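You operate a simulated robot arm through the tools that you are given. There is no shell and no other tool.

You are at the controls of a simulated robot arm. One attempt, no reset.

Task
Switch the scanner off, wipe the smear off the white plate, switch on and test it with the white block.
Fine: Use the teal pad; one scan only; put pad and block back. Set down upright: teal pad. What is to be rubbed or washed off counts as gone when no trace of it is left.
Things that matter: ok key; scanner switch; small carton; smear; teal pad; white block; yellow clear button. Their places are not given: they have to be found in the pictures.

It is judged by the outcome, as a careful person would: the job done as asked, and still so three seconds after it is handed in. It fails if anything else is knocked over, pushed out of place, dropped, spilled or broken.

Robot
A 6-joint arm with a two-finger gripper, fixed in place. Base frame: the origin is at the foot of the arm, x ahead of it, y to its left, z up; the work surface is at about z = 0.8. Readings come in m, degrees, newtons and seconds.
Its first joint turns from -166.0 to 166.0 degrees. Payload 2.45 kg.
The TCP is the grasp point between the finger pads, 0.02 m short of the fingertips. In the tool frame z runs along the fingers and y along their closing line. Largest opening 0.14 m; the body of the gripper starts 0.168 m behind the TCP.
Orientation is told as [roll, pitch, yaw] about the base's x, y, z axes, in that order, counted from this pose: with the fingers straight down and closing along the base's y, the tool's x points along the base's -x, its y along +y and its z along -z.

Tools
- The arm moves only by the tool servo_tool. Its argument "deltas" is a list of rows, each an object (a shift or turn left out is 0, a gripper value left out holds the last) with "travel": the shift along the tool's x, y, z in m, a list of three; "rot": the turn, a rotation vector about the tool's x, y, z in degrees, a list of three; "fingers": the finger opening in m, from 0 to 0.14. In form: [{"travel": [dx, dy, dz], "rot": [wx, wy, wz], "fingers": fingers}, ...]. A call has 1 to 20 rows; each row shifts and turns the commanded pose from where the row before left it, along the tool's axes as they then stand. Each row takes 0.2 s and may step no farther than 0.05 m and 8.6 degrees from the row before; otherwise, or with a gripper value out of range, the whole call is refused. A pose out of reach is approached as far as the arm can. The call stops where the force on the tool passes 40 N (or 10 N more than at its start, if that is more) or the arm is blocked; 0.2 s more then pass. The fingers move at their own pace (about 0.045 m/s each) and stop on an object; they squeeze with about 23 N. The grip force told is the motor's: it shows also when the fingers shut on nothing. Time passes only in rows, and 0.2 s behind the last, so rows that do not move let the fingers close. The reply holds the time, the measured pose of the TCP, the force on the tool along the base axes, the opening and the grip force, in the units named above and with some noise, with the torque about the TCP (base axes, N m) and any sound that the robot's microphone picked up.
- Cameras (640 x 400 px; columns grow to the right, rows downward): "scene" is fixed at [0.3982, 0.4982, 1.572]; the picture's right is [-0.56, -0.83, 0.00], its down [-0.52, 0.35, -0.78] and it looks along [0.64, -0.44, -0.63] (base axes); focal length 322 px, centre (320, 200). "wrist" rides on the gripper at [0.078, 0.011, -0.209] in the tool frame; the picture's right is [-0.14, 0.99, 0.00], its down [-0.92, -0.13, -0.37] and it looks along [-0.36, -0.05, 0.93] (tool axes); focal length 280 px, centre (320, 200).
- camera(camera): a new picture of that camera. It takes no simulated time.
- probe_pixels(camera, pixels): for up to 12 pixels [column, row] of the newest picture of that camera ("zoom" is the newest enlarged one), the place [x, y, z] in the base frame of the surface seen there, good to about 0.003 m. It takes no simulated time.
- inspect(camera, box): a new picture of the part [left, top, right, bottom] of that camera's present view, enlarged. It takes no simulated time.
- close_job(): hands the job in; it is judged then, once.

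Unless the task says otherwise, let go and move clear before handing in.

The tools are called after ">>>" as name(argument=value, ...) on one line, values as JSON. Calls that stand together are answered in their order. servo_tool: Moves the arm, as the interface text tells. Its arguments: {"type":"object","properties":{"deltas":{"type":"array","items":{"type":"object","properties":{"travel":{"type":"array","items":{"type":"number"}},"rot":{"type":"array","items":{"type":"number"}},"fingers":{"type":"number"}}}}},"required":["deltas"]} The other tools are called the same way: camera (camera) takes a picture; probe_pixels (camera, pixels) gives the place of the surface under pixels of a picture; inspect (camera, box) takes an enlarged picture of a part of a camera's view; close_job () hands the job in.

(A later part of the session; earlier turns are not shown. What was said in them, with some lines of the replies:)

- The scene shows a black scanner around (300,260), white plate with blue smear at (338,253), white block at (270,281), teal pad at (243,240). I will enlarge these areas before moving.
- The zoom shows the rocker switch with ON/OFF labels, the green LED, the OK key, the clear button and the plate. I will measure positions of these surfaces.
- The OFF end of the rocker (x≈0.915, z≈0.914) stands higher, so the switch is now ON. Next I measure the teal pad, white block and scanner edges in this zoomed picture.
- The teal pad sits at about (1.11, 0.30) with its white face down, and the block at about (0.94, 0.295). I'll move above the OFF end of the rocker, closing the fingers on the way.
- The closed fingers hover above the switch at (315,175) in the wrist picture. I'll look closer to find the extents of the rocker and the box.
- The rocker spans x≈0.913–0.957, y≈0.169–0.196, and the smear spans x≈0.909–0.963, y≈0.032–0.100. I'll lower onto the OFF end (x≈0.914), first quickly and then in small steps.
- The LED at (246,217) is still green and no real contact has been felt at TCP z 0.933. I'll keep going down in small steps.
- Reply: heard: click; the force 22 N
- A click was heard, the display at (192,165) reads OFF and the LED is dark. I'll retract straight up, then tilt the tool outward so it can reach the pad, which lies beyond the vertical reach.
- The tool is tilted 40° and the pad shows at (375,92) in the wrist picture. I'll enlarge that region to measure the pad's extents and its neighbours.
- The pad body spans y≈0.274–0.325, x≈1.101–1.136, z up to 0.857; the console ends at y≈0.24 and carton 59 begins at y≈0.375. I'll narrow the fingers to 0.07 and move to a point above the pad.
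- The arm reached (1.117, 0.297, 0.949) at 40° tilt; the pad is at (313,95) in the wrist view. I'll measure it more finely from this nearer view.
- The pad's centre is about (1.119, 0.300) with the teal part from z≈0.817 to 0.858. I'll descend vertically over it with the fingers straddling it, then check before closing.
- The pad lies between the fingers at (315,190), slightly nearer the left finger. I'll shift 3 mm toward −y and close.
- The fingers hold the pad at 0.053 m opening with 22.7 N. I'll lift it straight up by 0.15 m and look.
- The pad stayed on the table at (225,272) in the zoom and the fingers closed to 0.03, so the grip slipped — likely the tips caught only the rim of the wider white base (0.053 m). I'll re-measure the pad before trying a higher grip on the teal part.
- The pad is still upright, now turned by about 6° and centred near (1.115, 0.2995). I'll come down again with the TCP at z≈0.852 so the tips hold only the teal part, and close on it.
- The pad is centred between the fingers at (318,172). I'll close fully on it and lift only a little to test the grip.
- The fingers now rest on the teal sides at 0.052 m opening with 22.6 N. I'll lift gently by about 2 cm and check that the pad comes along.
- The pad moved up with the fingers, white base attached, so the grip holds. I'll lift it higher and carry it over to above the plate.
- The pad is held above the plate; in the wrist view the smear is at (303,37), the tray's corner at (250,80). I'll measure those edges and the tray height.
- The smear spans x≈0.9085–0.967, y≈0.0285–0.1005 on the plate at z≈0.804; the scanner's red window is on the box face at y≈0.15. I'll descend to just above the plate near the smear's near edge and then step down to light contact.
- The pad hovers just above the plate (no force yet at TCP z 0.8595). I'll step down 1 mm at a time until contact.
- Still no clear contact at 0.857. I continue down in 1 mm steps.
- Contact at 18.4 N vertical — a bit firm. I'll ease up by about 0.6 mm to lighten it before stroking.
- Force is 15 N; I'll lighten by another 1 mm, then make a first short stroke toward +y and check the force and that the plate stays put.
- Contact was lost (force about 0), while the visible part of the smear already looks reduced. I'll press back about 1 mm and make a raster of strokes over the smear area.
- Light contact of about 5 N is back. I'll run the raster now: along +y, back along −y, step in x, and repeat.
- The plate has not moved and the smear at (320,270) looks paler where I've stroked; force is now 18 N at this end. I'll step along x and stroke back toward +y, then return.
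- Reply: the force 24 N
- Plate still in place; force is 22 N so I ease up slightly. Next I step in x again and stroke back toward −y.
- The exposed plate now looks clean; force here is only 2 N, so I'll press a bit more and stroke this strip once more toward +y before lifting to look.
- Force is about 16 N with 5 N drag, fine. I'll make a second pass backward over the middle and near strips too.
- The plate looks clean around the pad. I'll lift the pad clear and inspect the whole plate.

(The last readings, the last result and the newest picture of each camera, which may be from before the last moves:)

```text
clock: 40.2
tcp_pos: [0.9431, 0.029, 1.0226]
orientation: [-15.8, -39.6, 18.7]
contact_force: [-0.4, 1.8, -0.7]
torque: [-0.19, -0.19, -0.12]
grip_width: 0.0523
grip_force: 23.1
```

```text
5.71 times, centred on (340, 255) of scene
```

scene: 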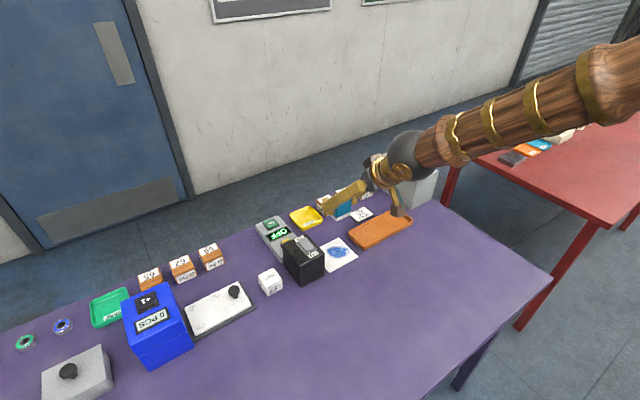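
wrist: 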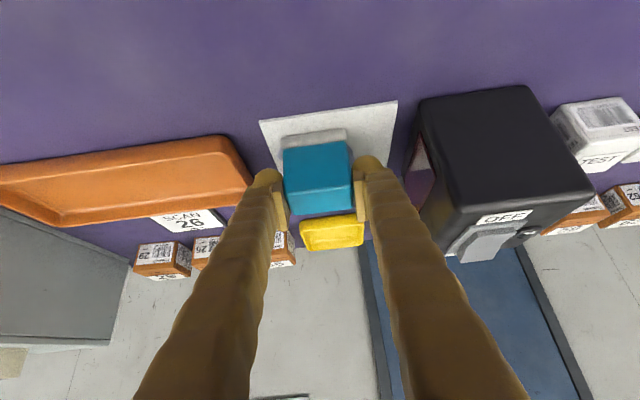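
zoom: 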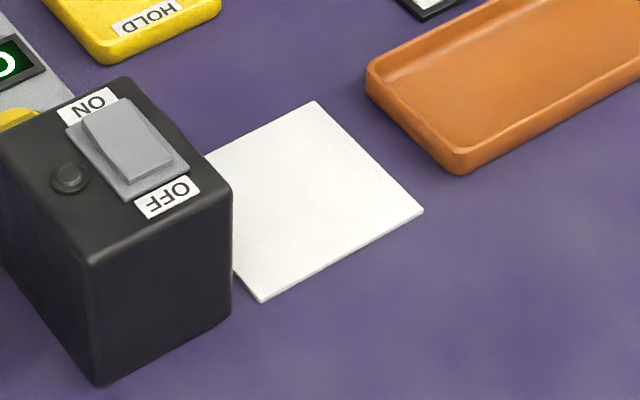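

The plate looks fully white in both views, but the reading shows the tool unexpectedly turned (roll −15.8°, yaw 18.7°). I'll wait without moving and re-read before doing anything.

>>> servo_tool(deltas=[{"travel": [0, 0, 0]}, {"travel": [0, 0, 0]}, {"travel": [0, 0, 0]}])

>>> camera(camera="scene")

>>> camera(camera="wrist")

```text
clock: 41.0
tcp_pos: [0.9338, 0.0479, 1.0145]
orientation: [0.0, -40.0, 0.0]
contact_force: [-0.6, -0.7, 0.1]
torque: [-0.02, 0.05, -0.03]
grip_width: 0.0527
grip_force: 23.1
```

```text
taken
```

scene: 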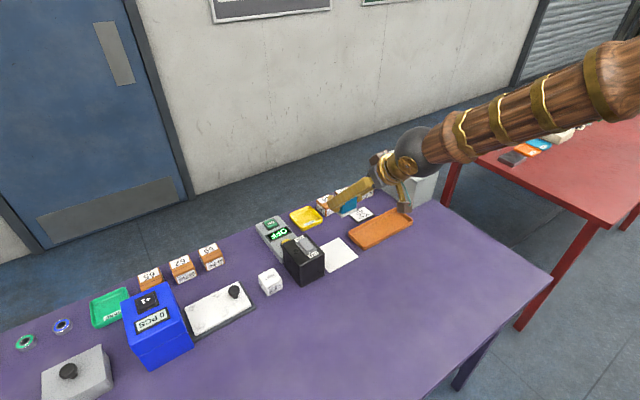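

```text
taken
```

wrist: 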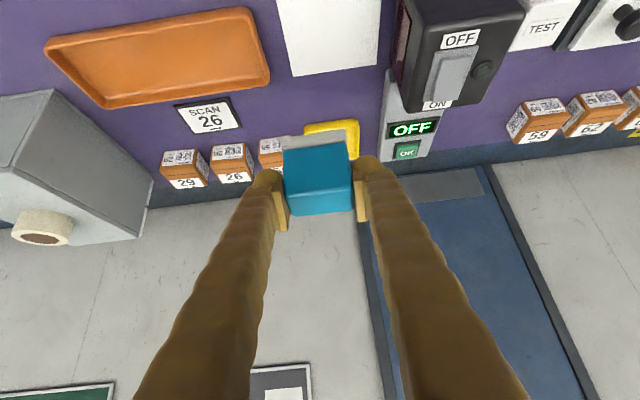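

The tool is back to pitch −40° (a passing transient while lifting), pad still held. I'll look closely at the plate for any remaining trace.

>>> inspect(camera="wrist", box=[265, 0, 395, 80])

>>> inspect(camera="scene", box=[310, 230, 370, 280])

```text
4.92 times, centred on (330, 40) of wrist
```

zoom: 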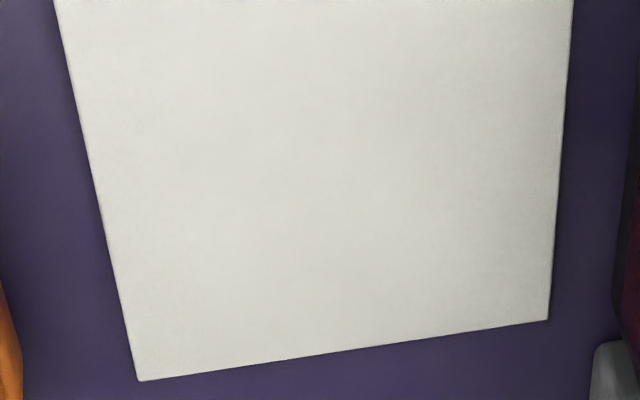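

```text
8.00 times, centred on (340, 255) of scene
```

zoom: 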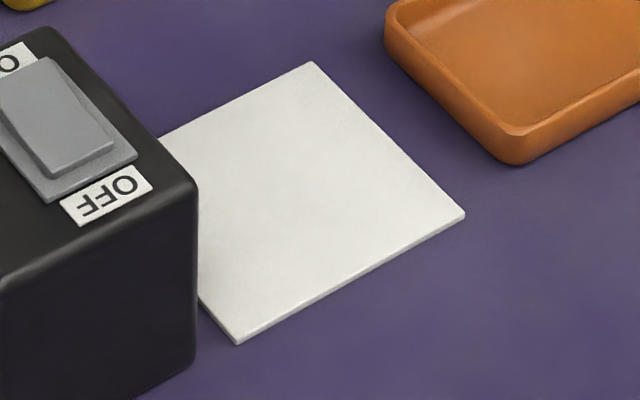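

The plate shows no trace of the smear. Before returning the pad I check how it sits in the grip compared with before.

>>> inspect(camera="wrist", box=[230, 110, 410, 250])

```text
2.86 times, centred on (320, 180) of wrist
```

zoom: 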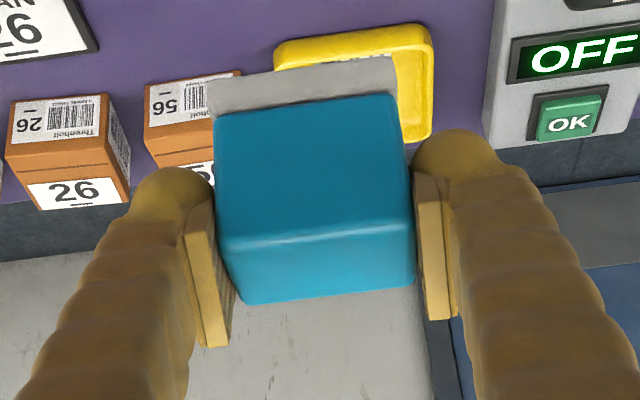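

The pad has slid up about 2–3 mm in the grip but is still square. I'll carry it back along the same path to above its original place.

>>> servo_tool(deltas=[{"travel": [-0.0071, 0.0126, 0.006]}, {"travel": [-0.01425, 0.02526, 0.01196]}, {"travel": [-0.01425, 0.02526, 0.01196]}, {"travel": [-0.01425, 0.02526, 0.01196]}, {"travel": [-0.01425, 0.02526, 0.01196]}, {"travel": [-0.01425, 0.02526, 0.01196]}, {"travel": [-0.01425, 0.02526, 0.01196]}, {"travel": [-0.01425, 0.02526, 0.01196]}, {"travel": [-0.01425, 0.02526, 0.01196]}, {"travel": [-0.01425, 0.02526, 0.01196]}, {"travel": [-0.0071, 0.0126, 0.006]}, {"travel": [0, 0, 0]}])

>>> camera(camera="wrist")

```text
clock: 43.6
tcp_pos: [1.1222, 0.2989, 1.0149]
orientation: [0.1, -40.0, 0.0]
contact_force: [0.4, 0.0, -1.5]
torque: [-0.04, -0.03, -0.02]
grip_width: 0.0523
grip_force: 23.2
```

```text
taken
```

wrist: 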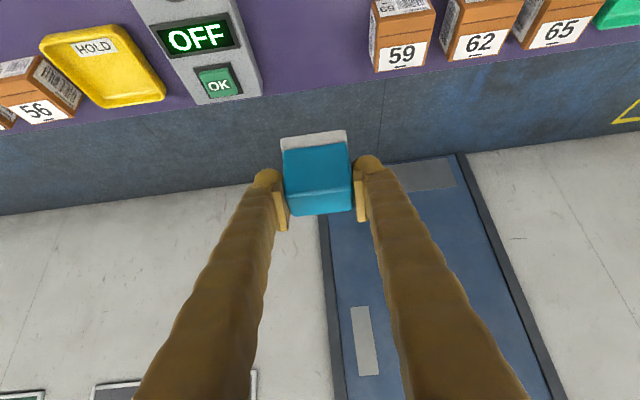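

The pad is above its place at (1.122, 0.299). I'll lower it to just above the table.

>>> servo_tool(deltas=[{"travel": [0.0193, 0, 0.023]}, {"travel": [0.0193, 0, 0.023]}, {"travel": [0.0193, 0, 0.023]}, {"travel": [0.0193, 0, 0.023]}, {"travel": [0.0145, 0, 0.0152]}, {"travel": [0.0026, 0, 0.0031]}, {"travel": [0, 0, 0]}])

>>> camera(camera="wrist")

```text
clock: 45.2
tcp_pos: [1.1215, 0.3018, 0.867]
orientation: [0.0, -39.9, 0.0]
contact_force: [-0.2, -0.3, 0.0]
torque: [0.01, 0.02, 0.0]
grip_width: 0.0523
grip_force: 23.0
```

```text
taken
```

wrist: 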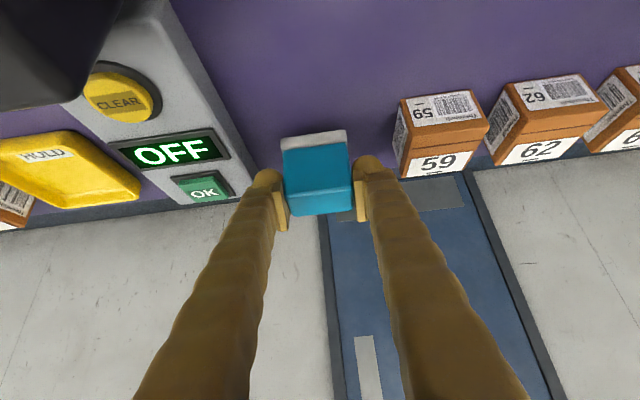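

No contact at 0.867; by my estimate the pad bottom is about 15 mm above the table. I'll lower 11 mm more, then in 1 mm steps.

>>> servo_tool(deltas=[{"travel": [0.0039, 0, 0.0046]}, {"travel": [0.0032, 0, 0.0038]}, {"travel": [0.0013, 0, 0.0015]}, {"travel": [0.00064, 0, 0.00077]}, {"travel": [0, 0, 0]}])

```text
clock: 46.4
tcp_pos: [1.1217, 0.3007, 0.8536]
orientation: [0.1, -39.9, 0.0]
contact_force: [0.7, 0.5, 0.1]
torque: [0.03, -0.02, 0.01]
grip_width: 0.0524
grip_force: 23.0
```

>>> servo_tool(deltas=[{"travel": [0.00064, 0, 0.00077]}, {"travel": [0, 0, 0]}, {"travel": [0.00064, 0, 0.00077]}, {"travel": [0, 0, 0]}])

```text
clock: 47.4
tcp_pos: [1.1212, 0.3002, 0.8525]
orientation: [-0.1, -40.0, 0.1]
contact_force: [-0.6, -0.5, -0.3]
torque: [-0.01, -0.01, -0.01]
grip_width: 0.0522
grip_force: 22.8
```

The readings still show no table contact at 0.8525. I continue down in 1 mm steps until the force rises.

>>> servo_tool(deltas=[{"travel": [0.00064, 0, 0.00077]}, {"travel": [0, 0, 0]}, {"travel": [0.00064, 0, 0.00077]}, {"travel": [0, 0, 0]}])

```text
clock: 48.4
tcp_pos: [1.1209, 0.3003, 0.8502]
orientation: [0.0, -40.0, 0.0]
contact_force: [-0.2, 0.9, -0.2]
torque: [0.0, -0.01, -0.02]
grip_width: 0.0523
grip_force: 22.9
```

>>> servo_tool(deltas=[{"travel": [0.00064, 0, 0.00077]}, {"travel": [0, 0, 0]}])

>>> inspect(camera="scene", box=[200, 210, 290, 270])

```text
clock: 49.0
tcp_pos: [1.1225, 0.3012, 0.8481]
orientation: [0.0, -39.9, 0.0]
contact_force: [-1.3, -1.9, 7.8]
torque: [-0.08, 0.15, 0.02]
grip_width: 0.0524
grip_force: 23.3
```

```text
6.67 times, centred on (245, 240) of scene
```

zoom: 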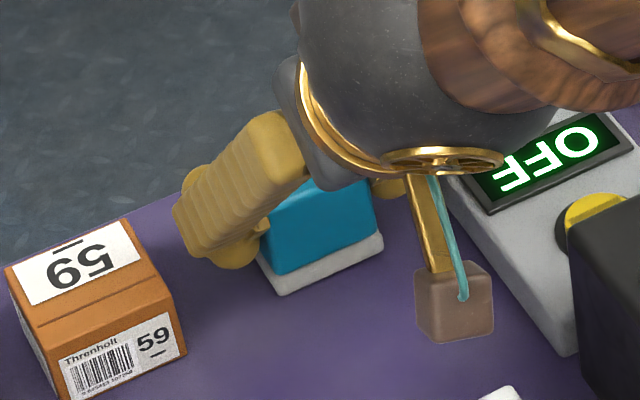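

The pad touches the table with about 8 N and sits flat. I'll open the fingers to 0.074 and then lift away vertically.

>>> servo_tool(deltas=[{"fingers": 0.06}, {"fingers": 0.074}, {"fingers": 0.074}, {"fingers": 0.074}, {"travel": [-0.0064, 0, -0.0077]}, {"travel": [-0.0129, 0, -0.0153]}, {"travel": [-0.0193, 0, -0.023]}, {"travel": [-0.0193, 0, -0.023]}, {"travel": [-0.0193, 0, -0.023]}, {"travel": [-0.0193, 0, -0.023]}])

>>> camera(camera="wrist")

>>> inspect(camera="scene", box=[180, 180, 340, 300])

```text
clock: 51.2
tcp_pos: [1.1209, 0.301, 0.9983]
orientation: [0.1, -39.9, 0.0]
contact_force: [0.7, -0.2, -0.5]
torque: [0.01, -0.01, 0.02]
grip_width: 0.0741
grip_force: 0.0
```

```text
taken
```

wrist: 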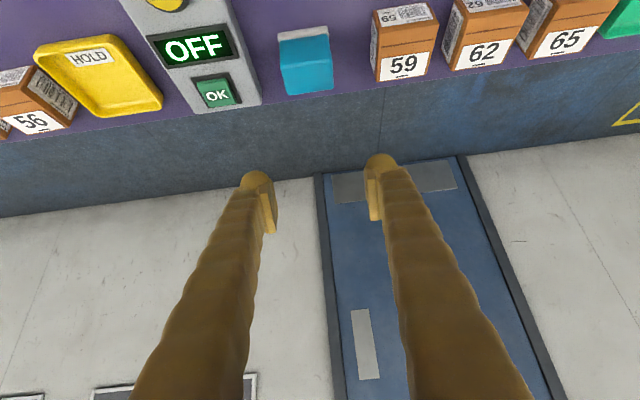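

```text
3.33 times, centred on (260, 240) of scene
```

zoom: 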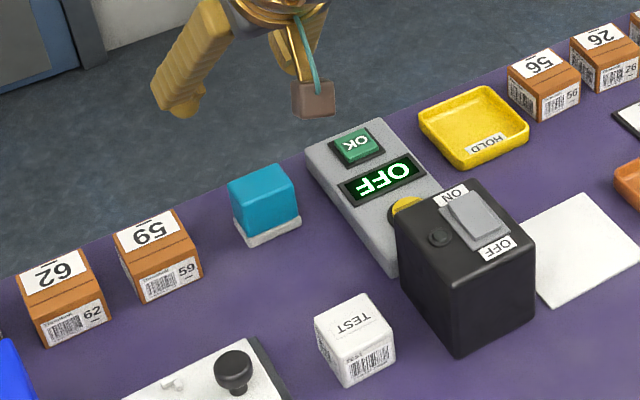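

The pad stands upright in its old place (its base corners at scene pixels (239,254) and (254,247) match the start). Now I'll back off toward the switch, turning the tool back to vertical and closing the fingers.

>>> servo_tool(deltas=[{"travel": [-0.005, -0.005, -0.035], "rot": [0, 0, 0]}, {"travel": [0, -0.01, -0.035], "rot": [0, 8, 0], "fingers": 0.0}, {"travel": [0, -0.015, -0.035], "rot": [0, 8, 0]}, {"travel": [0.01, -0.02, -0.02], "rot": [0, 8, 0]}, {"travel": [0.02, -0.02, 0], "rot": [0, 8, 0]}, {"travel": [0.02, -0.02, 0], "rot": [0, 8, 0]}, {"travel": [0.015, -0.02, 0]}, {"travel": [0.01, -0.01, 0]}, {"travel": [0, 0, 0]}])

>>> camera(camera="wrist")

>>> inspect(camera="scene", box=[180, 180, 340, 300])

```text
clock: 53.2
tcp_pos: [0.979, 0.1797, 1.0921]
orientation: [-0.1, 0.0, 0.1]
contact_force: [-0.1, 0.2, -1.2]
torque: [-0.02, 0.02, -0.01]
grip_width: 0.0003
grip_force: 23.5
```

```text
taken
```

wrist: 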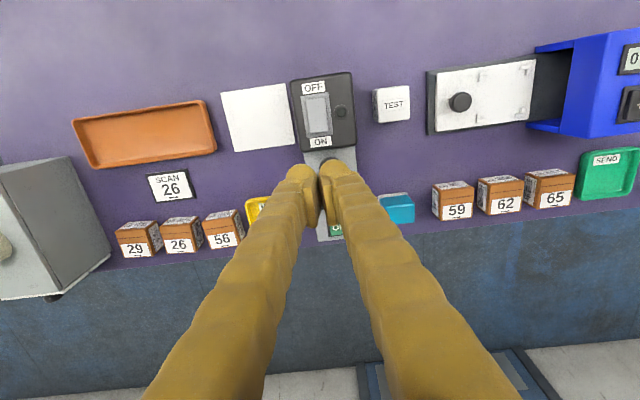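

```text
3.33 times, centred on (260, 240) of scene
```

zoom: 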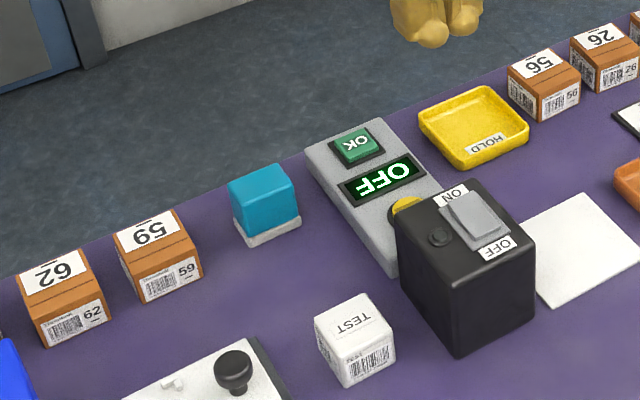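

The tool is vertical at (0.979, 0.180, 1.092), within reach. I'll enlarge the switch and the block for their exact positions and the block's barcode sides.

>>> inspect(camera="wrist", box=[275, 60, 435, 160])

>>> inspect(camera="scene", box=[245, 255, 305, 305])

```text
4.00 times, centred on (355, 110) of wrist
```

zoom: 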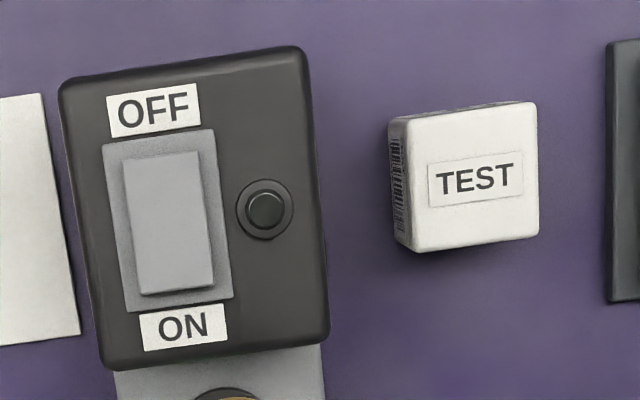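

```text
8.00 times, centred on (275, 280) of scene
```

zoom: 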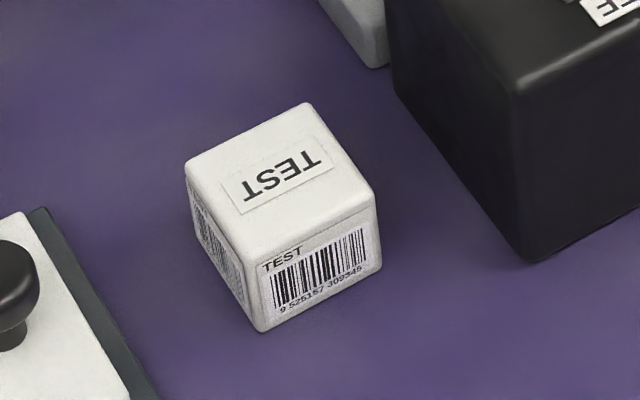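

The block has barcodes on its sides, including the −x, +y and −y faces. I'll now probe the ON end of the rocker in a fresh wrist zoom.

>>> inspect(camera="wrist", box=[275, 60, 435, 160])

>>> probe_pixels(camera="zoom", pixels=[[125, 162], [198, 155], [140, 288], [208, 280], [170, 220], [172, 270], [170, 172], [392, 122], [530, 105], [415, 248], [535, 232], [470, 180]])

```text
4.00 times, centred on (355, 110) of wrist
```

zoom: 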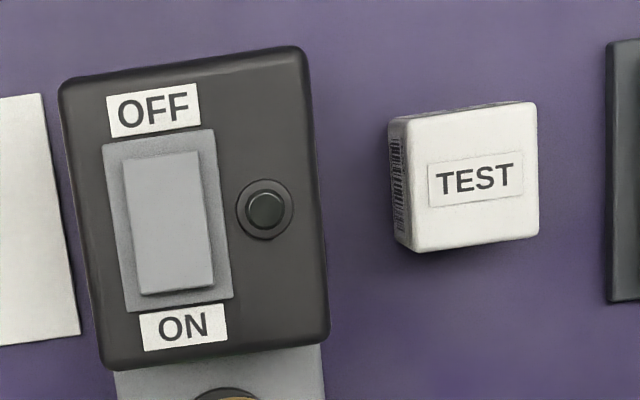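

```text
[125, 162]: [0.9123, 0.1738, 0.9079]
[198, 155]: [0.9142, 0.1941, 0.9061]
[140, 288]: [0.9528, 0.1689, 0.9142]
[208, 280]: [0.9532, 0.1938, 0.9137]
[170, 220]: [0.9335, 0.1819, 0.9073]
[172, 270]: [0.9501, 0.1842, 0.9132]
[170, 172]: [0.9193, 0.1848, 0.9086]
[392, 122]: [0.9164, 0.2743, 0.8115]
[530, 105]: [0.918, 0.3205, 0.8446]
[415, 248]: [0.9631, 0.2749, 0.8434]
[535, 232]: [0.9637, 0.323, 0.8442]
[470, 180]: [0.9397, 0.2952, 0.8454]
```

The rocker's ON end now stands high at x≈0.953, z≈0.914. I'll align at x≈0.956, y≈0.182 and lower to just above it, then press in small steps.

>>> servo_tool(deltas=[{"travel": [0.012, 0.001, 0.01]}, {"travel": [0.011, 0.001, 0.03]}, {"travel": [0, 0, 0.035]}, {"travel": [0, 0, 0.035]}, {"travel": [0, 0, 0.03]}, {"travel": [0, 0, 0.014]}, {"travel": [0, 0, 0.003]}, {"travel": [0, 0, 0.002]}, {"travel": [0, 0, 0.002]}, {"travel": [0, 0, 0.002]}])

>>> inspect(camera="scene", box=[220, 180, 380, 300])

```text
clock: 55.4
tcp_pos: [0.9567, 0.1822, 0.93]
orientation: [0.0, 0.0, 0.0]
contact_force: [-1.0, 1.4, 8.1]
torque: [0.07, 0.14, -0.02]
grip_width: 0.0057
grip_force: 29.4
heard: click
```

```text
3.33 times, centred on (300, 240) of scene
```

zoom: 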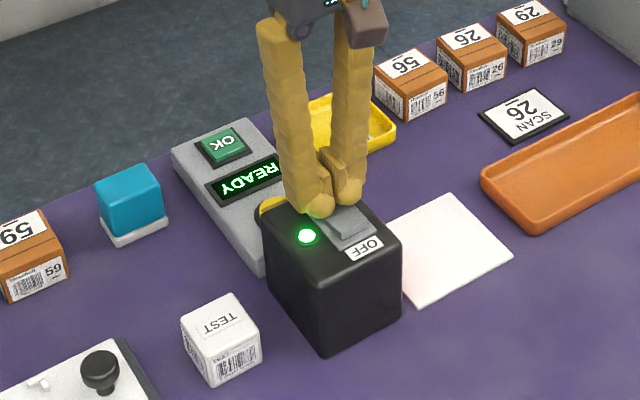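

A click was heard, the LED is green and the display reads READY. I'll retract up and move above the white block, opening the fingers, then measure the gaps around it.

>>> servo_tool(deltas=[{"travel": [0, 0, -0.01]}, {"travel": [0, 0, -0.04]}, {"travel": [0, 0, -0.045]}, {"travel": [0, 0, -0.045]}, {"travel": [0.008, 0.03, 0], "fingers": 0.07}, {"travel": [0.008, 0.03, 0]}, {"travel": [0.008, 0.03, 0]}, {"travel": [0, 0.026, 0]}, {"travel": [0, 0, 0]}])

>>> camera(camera="wrist")

>>> camera(camera="scene")

```text
clock: 57.4
tcp_pos: [0.9332, 0.2974, 1.0701]
orientation: [0.0, 0.0, 0.0]
contact_force: [0.2, 0.2, -0.3]
torque: [0.02, 0.01, -0.03]
grip_width: 0.0701
grip_force: 0.1
```

```text
taken
```

wrist: 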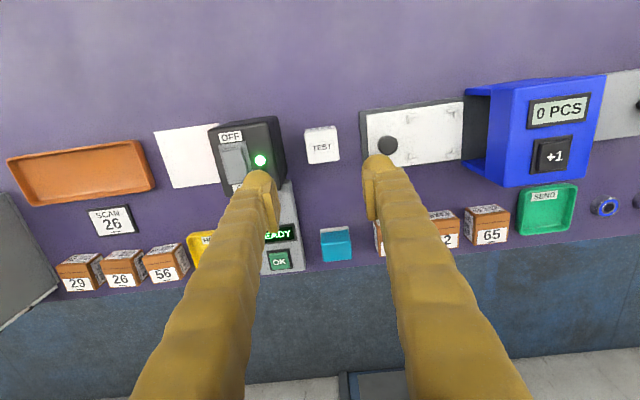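

```text
taken
```

scene: 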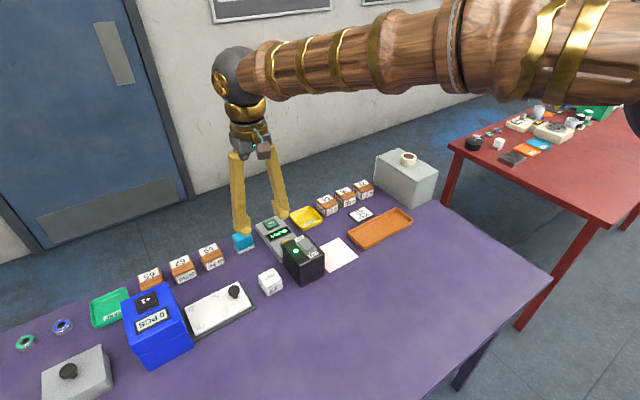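

>>> inspect(camera="wrist", box=[230, 95, 430, 220])

>>> probe_pixels(camera="zoom", pixels=[[180, 185], [150, 70], [240, 110], [338, 100], [250, 212], [350, 200], [295, 150], [418, 70], [425, 150], [440, 100], [505, 160], [520, 155]])

```text
3.20 times, centred on (330, 158) of wrist
```

zoom: 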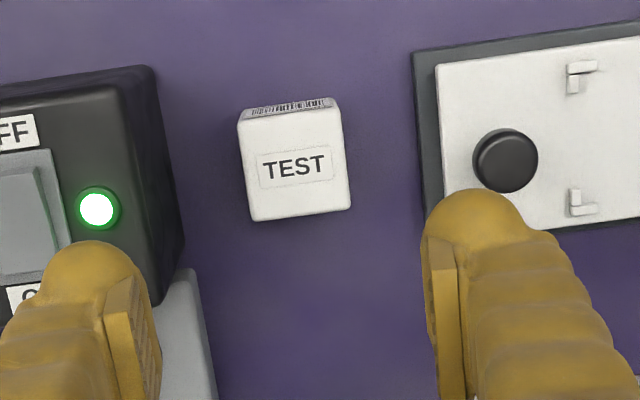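

```text
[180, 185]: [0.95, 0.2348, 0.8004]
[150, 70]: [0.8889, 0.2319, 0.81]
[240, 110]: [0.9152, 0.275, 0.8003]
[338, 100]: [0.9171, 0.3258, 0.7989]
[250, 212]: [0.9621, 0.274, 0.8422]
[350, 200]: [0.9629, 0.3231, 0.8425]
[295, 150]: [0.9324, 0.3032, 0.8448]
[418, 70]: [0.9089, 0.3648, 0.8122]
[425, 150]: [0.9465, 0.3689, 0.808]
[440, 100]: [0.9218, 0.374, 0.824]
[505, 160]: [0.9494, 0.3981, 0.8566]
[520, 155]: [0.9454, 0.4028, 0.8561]
```

Gaps are fine: the box's side is at y≈0.234, the block spans 0.275–0.323, the door frame begins at 0.364. I'll descend straight down with the fingers at 0.07 m to just above grasp height.

>>> servo_tool(deltas=[{"travel": [0, 0.001, 0.04], "fingers": 0.07}, {"travel": [0, 0, 0.04]}, {"travel": [0, 0, 0.04]}, {"travel": [0, 0, 0.04]}, {"travel": [0, 0, 0.03]}, {"travel": [0, 0, 0.02]}, {"travel": [0, 0, 0.014]}, {"travel": [0, 0, 0]}])

>>> camera(camera="wrist")

>>> inspect(camera="scene", box=[220, 200, 340, 310])

```text
clock: 59.2
tcp_pos: [0.9319, 0.2983, 0.8454]
orientation: [0.0, 0.0, 0.0]
contact_force: [-0.2, 0.5, -0.1]
torque: [0.01, 0.02, 0.0]
grip_width: 0.07
grip_force: 0.0
```

```text
taken
```

wrist: 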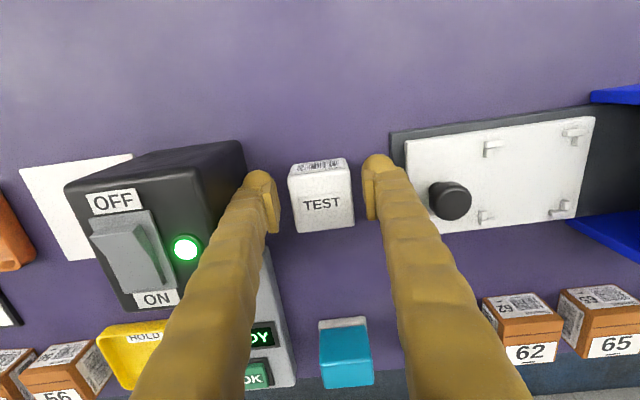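

```text
3.64 times, centred on (280, 255) of scene
```

zoom: 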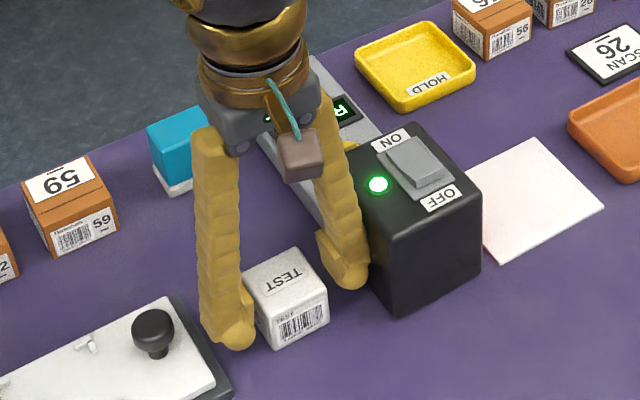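

The block is centred between the fingers at (320,195). I'll go down another 14 mm and close on it.

>>> servo_tool(deltas=[{"travel": [0, 0, 0.007]}, {"travel": [0, 0, 0.007]}, {"travel": [0, 0, 0]}, {"fingers": 0.06}, {"fingers": 0.05}, {"fingers": 0.03}, {"fingers": 0.0}, {"fingers": 0.0}, {"fingers": 0.0}])

>>> camera(camera="wrist")

```text
clock: 61.2
tcp_pos: [0.9329, 0.2993, 0.8312]
orientation: [0.0, 0.1, 0.0]
contact_force: [0.1, -0.4, 1.4]
torque: [0.0, -0.03, -0.02]
grip_width: 0.0494
grip_force: 23.2
```

```text
taken
```

wrist: 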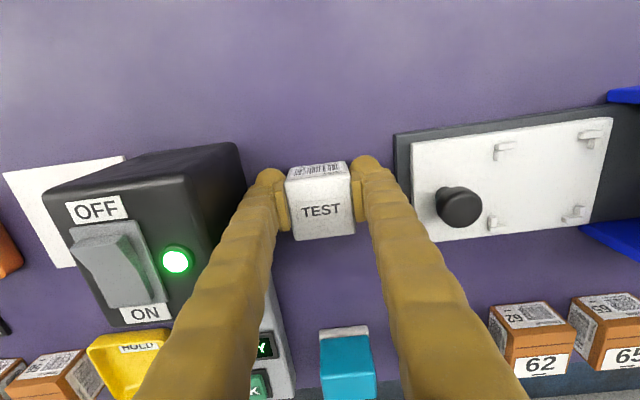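

The fingers hold the block at 0.049 m with 23 N. I'll lift it gently to about z 1.05 and check that it came along.

>>> servo_tool(deltas=[{"travel": [0, 0, -0.005]}, {"travel": [0, 0, -0.01]}, {"travel": [0, 0, -0.025]}, {"travel": [0, 0, -0.04]}, {"travel": [0, 0, -0.04]}, {"travel": [0, 0, -0.04]}, {"travel": [0, 0, -0.04]}, {"travel": [0, 0, -0.02]}, {"travel": [0, 0, 0]}])

>>> camera(camera="wrist")

>>> camera(camera="scene")

```text
clock: 63.2
tcp_pos: [0.936, 0.2994, 1.0507]
orientation: [0.0, 0.0, 0.0]
contact_force: [-0.2, -0.1, -1.2]
torque: [-0.01, 0.03, 0.0]
grip_width: 0.0491
grip_force: 23.4
```

```text
taken
```

wrist: 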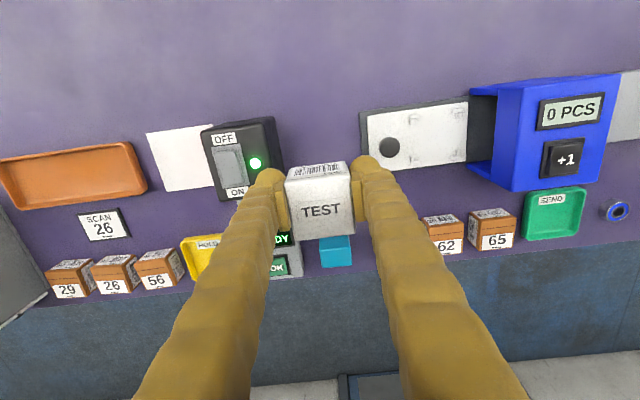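

```text
taken
```

scene: 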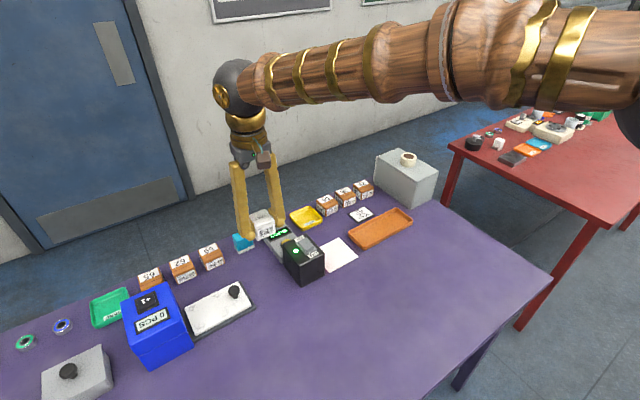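

The block is held and clear of everything. I'll turn the tool −90° in yaw so that the block's −x barcode face will point toward the scanner window (+y) when over the plate.

>>> servo_tool(deltas=[{"rot": [0, 0, 8.1818]}, {"rot": [0, 0, 8.1818]}, {"rot": [0, 0, 8.1818]}, {"rot": [0, 0, 8.1818]}, {"rot": [0, 0, 8.1818]}, {"rot": [0, 0, 8.1818]}, {"rot": [0, 0, 8.1818]}, {"rot": [0, 0, 8.1818]}, {"rot": [0, 0, 8.1818]}, {"rot": [0, 0, 8.1818]}, {"rot": [0, 0, 8.182]}, {"travel": [0, 0, 0]}])

>>> camera(camera="wrist")

>>> camera(camera="scene")

```text
clock: 65.8
tcp_pos: [0.9322, 0.2985, 1.0481]
orientation: [0.1, -0.1, -90.1]
contact_force: [0.3, 0.5, -1.2]
torque: [0.01, -0.01, 0.0]
grip_width: 0.0492
grip_force: 23.3
```

```text
taken
```

wrist: 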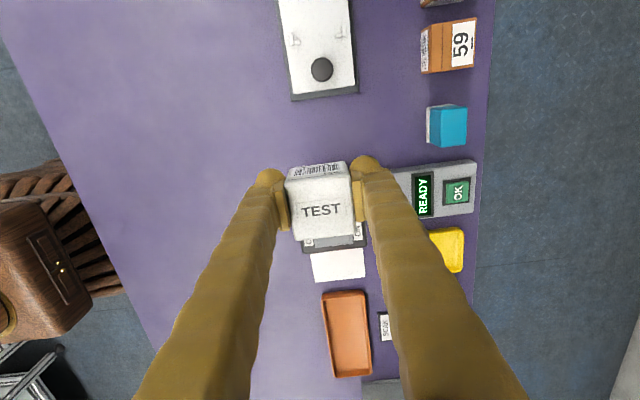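

```text
taken
```

scene: 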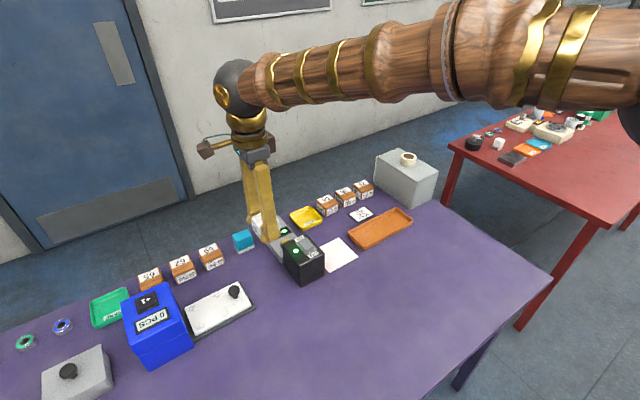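

Yaw is now −90°, with the barcode face toward +y. I'll carry the block over the scanner box (well above it) to above the plate.

>>> servo_tool(deltas=[{"travel": [-0.02, 0.001, 0]}, {"travel": [-0.035, 0.001, 0]}, {"travel": [-0.035, 0.001, 0]}, {"travel": [-0.035, 0, 0]}, {"travel": [-0.035, 0, 0]}, {"travel": [-0.031, 0, 0]}, {"travel": [-0.02, 0, 0]}, {"travel": [0, 0, 0]}])

>>> camera(camera="wrist")

>>> camera(camera="scene")

```text
clock: 67.6
tcp_pos: [0.9364, 0.0887, 1.0512]
orientation: [0.0, 0.0, -90.0]
contact_force: [0.7, 0.6, -1.4]
torque: [-0.03, 0.01, 0.01]
grip_width: 0.0491
grip_force: 23.5
```

```text
taken
```

wrist: 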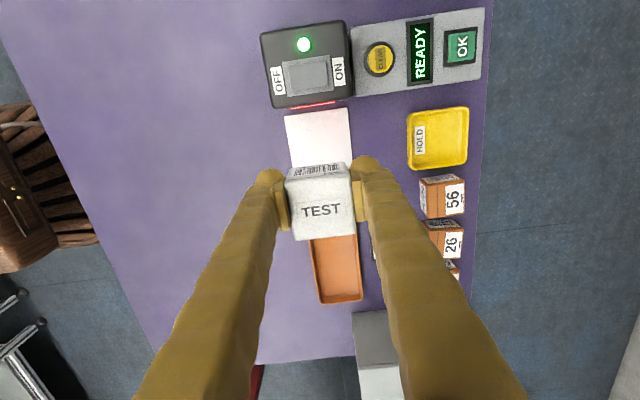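

```text
taken
```

scene: 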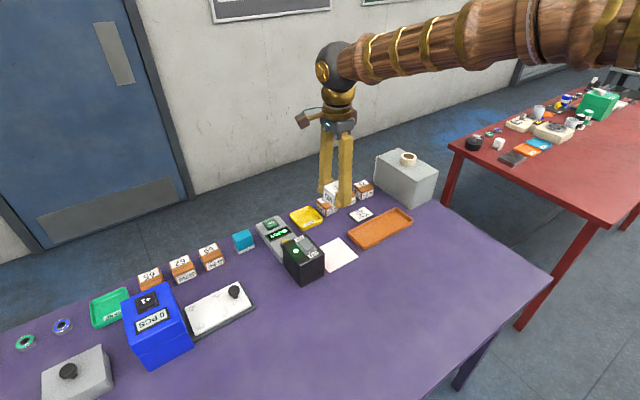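

The block is above the plate and the scanner shows READY with red light from its window at (310,105). I'll lower it smoothly in front of the window, to about 1 cm above the plate.

>>> servo_tool(deltas=[{"travel": [0, 0, 0.035]}, {"travel": [0, 0, 0.04]}, {"travel": [0, 0, 0.04]}, {"travel": [0, 0, 0.04]}, {"travel": [0, 0, 0.03]}, {"travel": [0, 0, 0.018]}])

>>> inspect(camera="scene", box=[240, 180, 400, 300])

```text
clock: 69.0
tcp_pos: [0.9364, 0.0879, 0.8476]
orientation: [0.0, 0.0, -90.0]
contact_force: [0.4, 0.7, -1.5]
torque: [0.01, -0.02, 0.0]
grip_width: 0.049
grip_force: 23.2
```

```text
3.33 times, centred on (320, 240) of scene
```

zoom: 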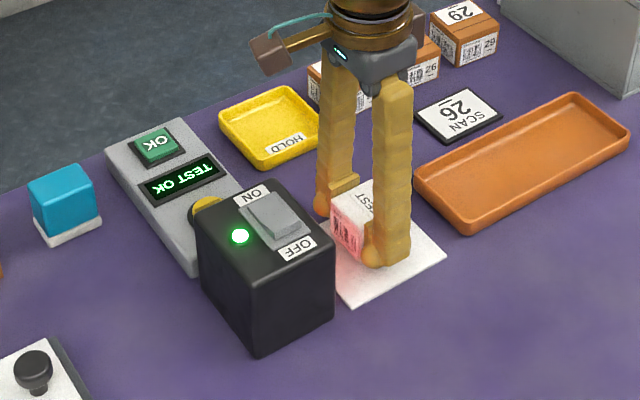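

The display now reads "TEST OK" — the single scan is done. I'll withdraw the block straight up right away and check the display again.

>>> servo_tool(deltas=[{"travel": [0, 0, -0.04]}, {"travel": [0, 0, -0.045]}, {"travel": [0, 0, -0.045]}, {"travel": [0, 0, -0.045]}, {"travel": [0, 0, -0.028]}, {"travel": [0, 0, 0]}])

>>> inspect(camera="scene", box=[240, 180, 400, 300])

```text
clock: 70.4
tcp_pos: [0.9373, 0.0879, 1.0515]
orientation: [-0.1, 0.0, -90.0]
contact_force: [0.0, 0.6, -1.8]
torque: [-0.02, -0.02, -0.04]
grip_width: 0.0491
grip_force: 22.9
```

```text
3.33 times, centred on (320, 240) of scene
```

zoom: 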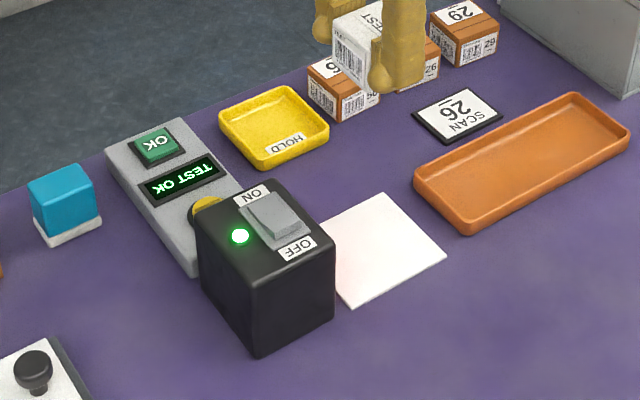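

"TEST OK" remains on the display. I'll carry the block back over the box to its place and undo the yaw turn.

>>> servo_tool(deltas=[{"travel": [0.02, 0, 0]}, {"travel": [0.031, 0, 0]}, {"travel": [0.035, 0, 0]}, {"travel": [0.035, 0, 0]}, {"travel": [0.035, -0.001, 0]}, {"travel": [0.035, -0.001, 0]}, {"travel": [0.02, -0.001, 0]}, {"travel": [0, 0, 0]}])

>>> servo_tool(deltas=[{"rot": [0, 0, -8.1818]}, {"rot": [0, 0, -8.1818]}, {"rot": [0, 0, -8.1818]}, {"rot": [0, 0, -8.1818]}, {"rot": [0, 0, -8.1818]}, {"rot": [0, 0, -8.1818]}, {"rot": [0, 0, -8.1818]}, {"rot": [0, 0, -8.1818]}, {"rot": [0, 0, -8.1818]}, {"rot": [0, 0, -8.1818]}, {"rot": [0, 0, -8.182]}, {"travel": [0, 0, 0]}, {"travel": [0, 0, 0]}])

>>> camera(camera="wrist")

>>> inspect(camera="scene", box=[220, 180, 380, 300])

```text
clock: 72.2
tcp_pos: [0.9335, 0.2991, 1.0494]
orientation: [0.0, 0.0, -90.0]
contact_force: [0.2, 0.6, -1.1]
torque: [0.0, 0.0, 0.01]
grip_width: 0.0493
grip_force: 23.3
```

```text
clock: 75.0
tcp_pos: [0.9329, 0.2989, 1.0506]
orientation: [0.0, 0.0, 0.0]
contact_force: [-0.1, 0.3, -1.0]
torque: [-0.01, 0.02, 0.0]
grip_width: 0.0491
grip_force: 23.0
```

```text
taken
```

wrist: 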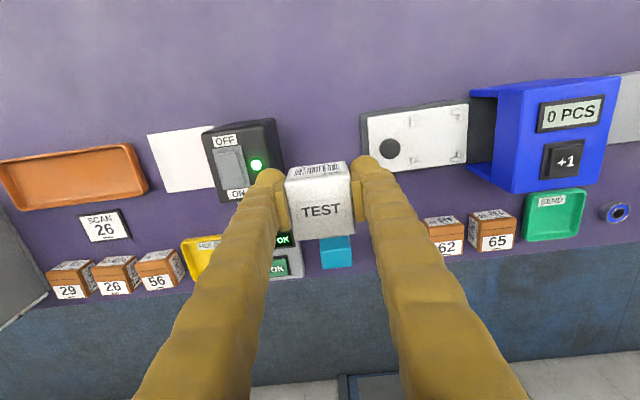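

```text
3.33 times, centred on (300, 240) of scene
```

zoom: 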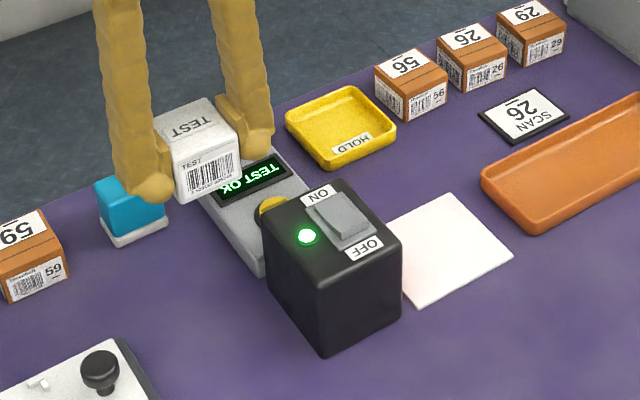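

The block is back above its place at (0.933, 0.299), yaw 0. I'll lower it to a few millimetres above the table.

>>> servo_tool(deltas=[{"travel": [0, 0, 0.04]}, {"travel": [0, 0, 0.04]}, {"travel": [0, 0, 0.04]}, {"travel": [0, 0, 0.04]}, {"travel": [0, 0, 0.03]}, {"travel": [0, 0, 0.015]}, {"travel": [0, 0, 0.007]}, {"travel": [0, 0, 0.003]}, {"travel": [0, 0, 0.0015]}, {"travel": [0, 0, 0]}])

```text
clock: 77.2
tcp_pos: [0.9337, 0.2994, 0.8329]
orientation: [0.0, 0.0, -0.1]
contact_force: [-0.7, -0.2, -0.1]
torque: [0.01, 0.04, -0.01]
grip_width: 0.0493
grip_force: 22.7
```

>>> servo_tool(deltas=[{"travel": [0, 0, 0.001]}, {"travel": [0, 0, 0]}, {"travel": [0, 0, 0.0007]}, {"travel": [0, 0, 0]}])

```text
clock: 78.2
tcp_pos: [0.9331, 0.2996, 0.8317]
orientation: [0.0, 0.0, 0.0]
contact_force: [-0.1, 0.0, -1.2]
torque: [0.0, -0.02, -0.03]
grip_width: 0.0492
grip_force: 22.9
```

Still no contact at 0.8317, close to the 0.831 grasp height. I'll step down slightly more.

>>> servo_tool(deltas=[{"travel": [0, 0, 0.0007]}, {"travel": [0, 0, 0]}, {"travel": [0, 0, 0.0007]}, {"travel": [0, 0, 0]}])

>>> inspect(camera="scene", box=[230, 240, 310, 310])

```text
clock: 79.2
tcp_pos: [0.9331, 0.2997, 0.8314]
orientation: [0.0, 0.1, 0.0]
contact_force: [-0.9, -0.4, -1.4]
torque: [0.02, -0.02, 0.03]
grip_width: 0.0491
grip_force: 22.5
```

```text
5.71 times, centred on (270, 275) of scene
```

zoom: 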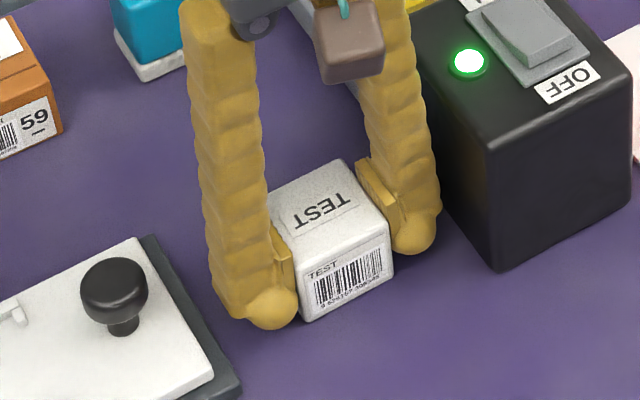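

>>> servo_tool(deltas=[{"travel": [0, 0, 0.0007]}, {"travel": [0, 0, 0]}, {"travel": [0, 0, 0.0007]}, {"travel": [0, 0, 0]}])

```text
clock: 80.2
tcp_pos: [0.9345, 0.3004, 0.8299]
orientation: [0.1, -0.1, 0.0]
contact_force: [-1.9, 3.8, 24.4]
torque: [0.01, -0.04, 0.04]
grip_width: 0.0493
grip_force: 23.4
```

Firm contact with the table (24 N). I'll ease up 0.8 mm, open the fingers and lift away.

>>> servo_tool(deltas=[{"travel": [0, 0, -0.0008]}, {"travel": [0, 0, 0]}, {"fingers": 0.06}, {"fingers": 0.07}, {"fingers": 0.07}, {"fingers": 0.07}])

>>> inspect(camera="wrist", box=[230, 120, 410, 250])

```text
clock: 81.6
tcp_pos: [0.9329, 0.298, 0.8299]
orientation: [0.0, 0.0, -0.1]
contact_force: [0.4, -0.1, -0.8]
torque: [-0.01, 0.02, 0.01]
grip_width: 0.0701
grip_force: 0.2
```

```text
3.08 times, centred on (320, 185) of wrist
```

zoom: 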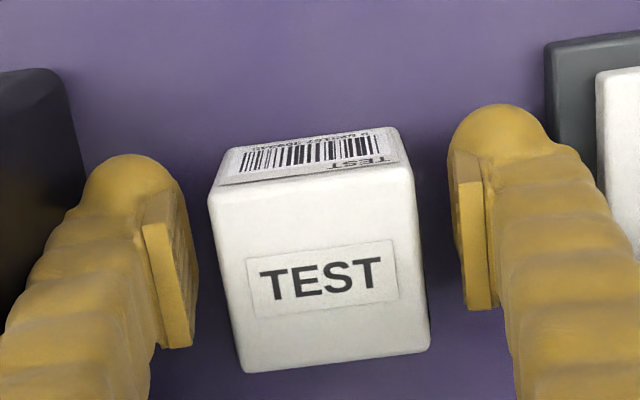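

The block stands free between the open fingers. I'll lift straight up and check the whole scene.

>>> servo_tool(deltas=[{"travel": [0, 0, -0.01]}, {"travel": [0, 0, -0.03]}, {"travel": [0, 0, -0.045]}, {"travel": [0, 0, -0.045]}, {"travel": [0, 0, -0.045]}, {"travel": [0, 0, -0.045]}, {"travel": [0.04, 0, -0.02]}, {"travel": [0.045, 0, -0.02]}, {"travel": [0.045, 0, -0.02]}, {"travel": [0, 0, 0]}])

>>> camera(camera="scene")

>>> camera(camera="wrist")

>>> inspect(camera="scene", box=[220, 180, 420, 310])

```text
clock: 83.8
tcp_pos: [0.8027, 0.298, 1.1103]
orientation: [0.1, 0.0, 0.0]
contact_force: [-0.1, 0.8, -0.6]
torque: [-0.01, 0.02, 0.0]
grip_width: 0.0701
grip_force: 0.0
```

```text
taken
```

scene: 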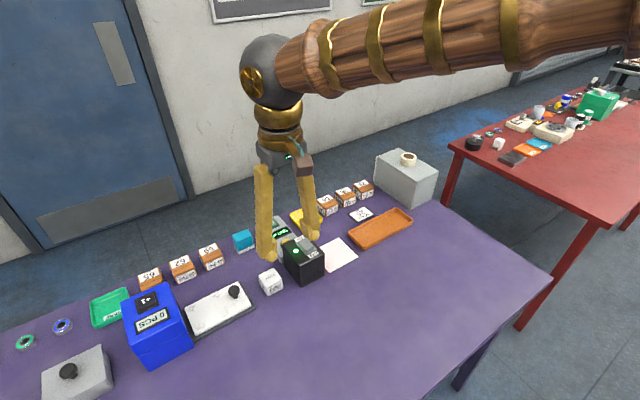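

```text
taken
```

wrist: 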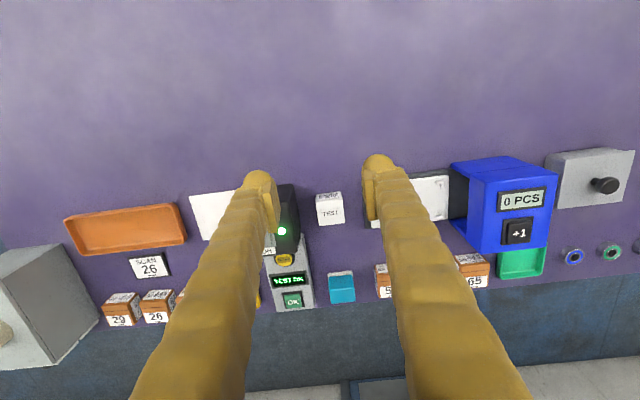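

```text
3.08 times, centred on (320, 245) of scene
```

zoom: 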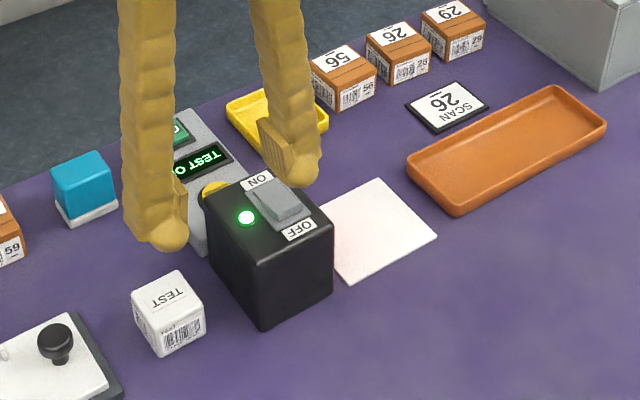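

Block and pad are back at their starting pixels ((168,312) and (85,188) in the zoom), the display shows TEST OK. I'll move the arm back and up for one last unobstructed look at the plate.

>>> servo_tool(deltas=[{"travel": [0.01, -0.02, -0.03]}, {"travel": [0.01, -0.03, -0.03]}, {"travel": [0.01, -0.03, -0.03]}, {"travel": [0, -0.03, -0.03]}, {"travel": [0, -0.03, -0.03]}, {"travel": [0, -0.03, 0]}, {"travel": [0, 0, 0]}])

>>> inspect(camera="wrist", box=[240, 150, 440, 290])

>>> inspect(camera="scene", box=[300, 225, 380, 285])

>>> camera(camera="wrist")

```text
clock: 85.4
tcp_pos: [0.7736, 0.1278, 1.2616]
orientation: [0.0, 0.1, 0.0]
contact_force: [0.1, -0.1, -0.6]
torque: [-0.01, -0.04, 0.01]
grip_width: 0.0699
grip_force: 0.0
```

```text
2.86 times, centred on (340, 220) of wrist
```

zoom: 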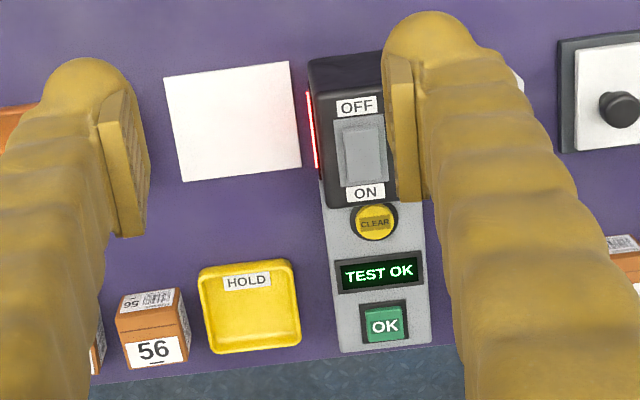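

```text
6.67 times, centred on (340, 255) of scene
```

zoom: 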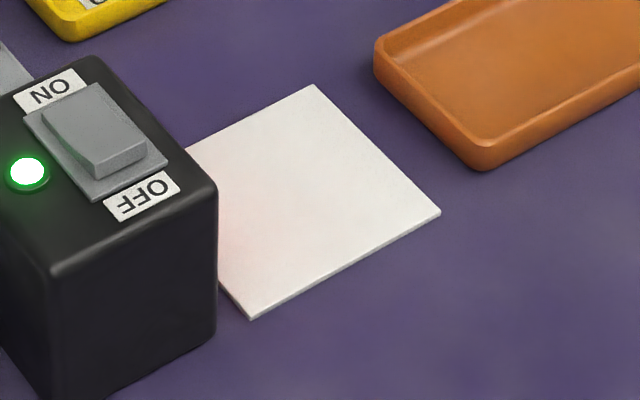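

```text
taken
```

wrist: 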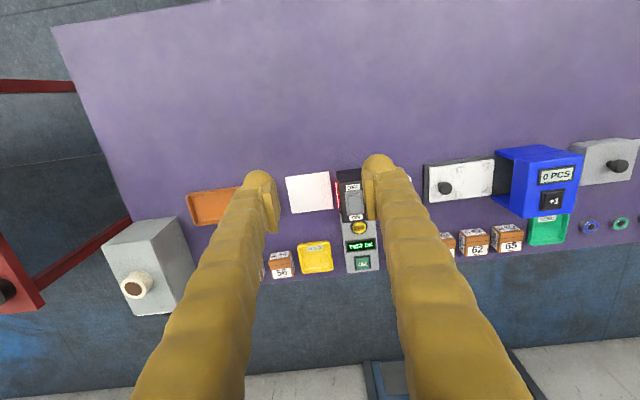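

The plate at (235,120) in the wrist zoom is clean, the scanner is on and reads TEST OK after one scan. The pad and block stand back in their places and the arm is clear, so I hand the job in.

>>> close_job()

```text
The job is handed in.
```

The job is done and handed in. The scanner was switched off, the smear wiped off the white plate with the teal pad, and the scanner switched back on. It was then tested with the white block in a single scan, and the display reads "TEST OK".

- **Plate:** the last close-up pictures show no trace of the smear, and the plate did not move while I wiped it.
- **Teal pad:** it is back upright, within a few millimetres of where it started. My first grip slipped before lifting it. That turned it about 6° and shifted it roughly 4 mm on the table; I then regripped it and later set it back in line.
- **White block:** it is back where it started.
- **Not pressed:** I left the OK key and the yellow clear button alone, since the task did not ask for either.

The arm turned about 19° off line for a moment as I lifted the pad off the plate. It corrected itself, touched nothing and kept hold of the pad.
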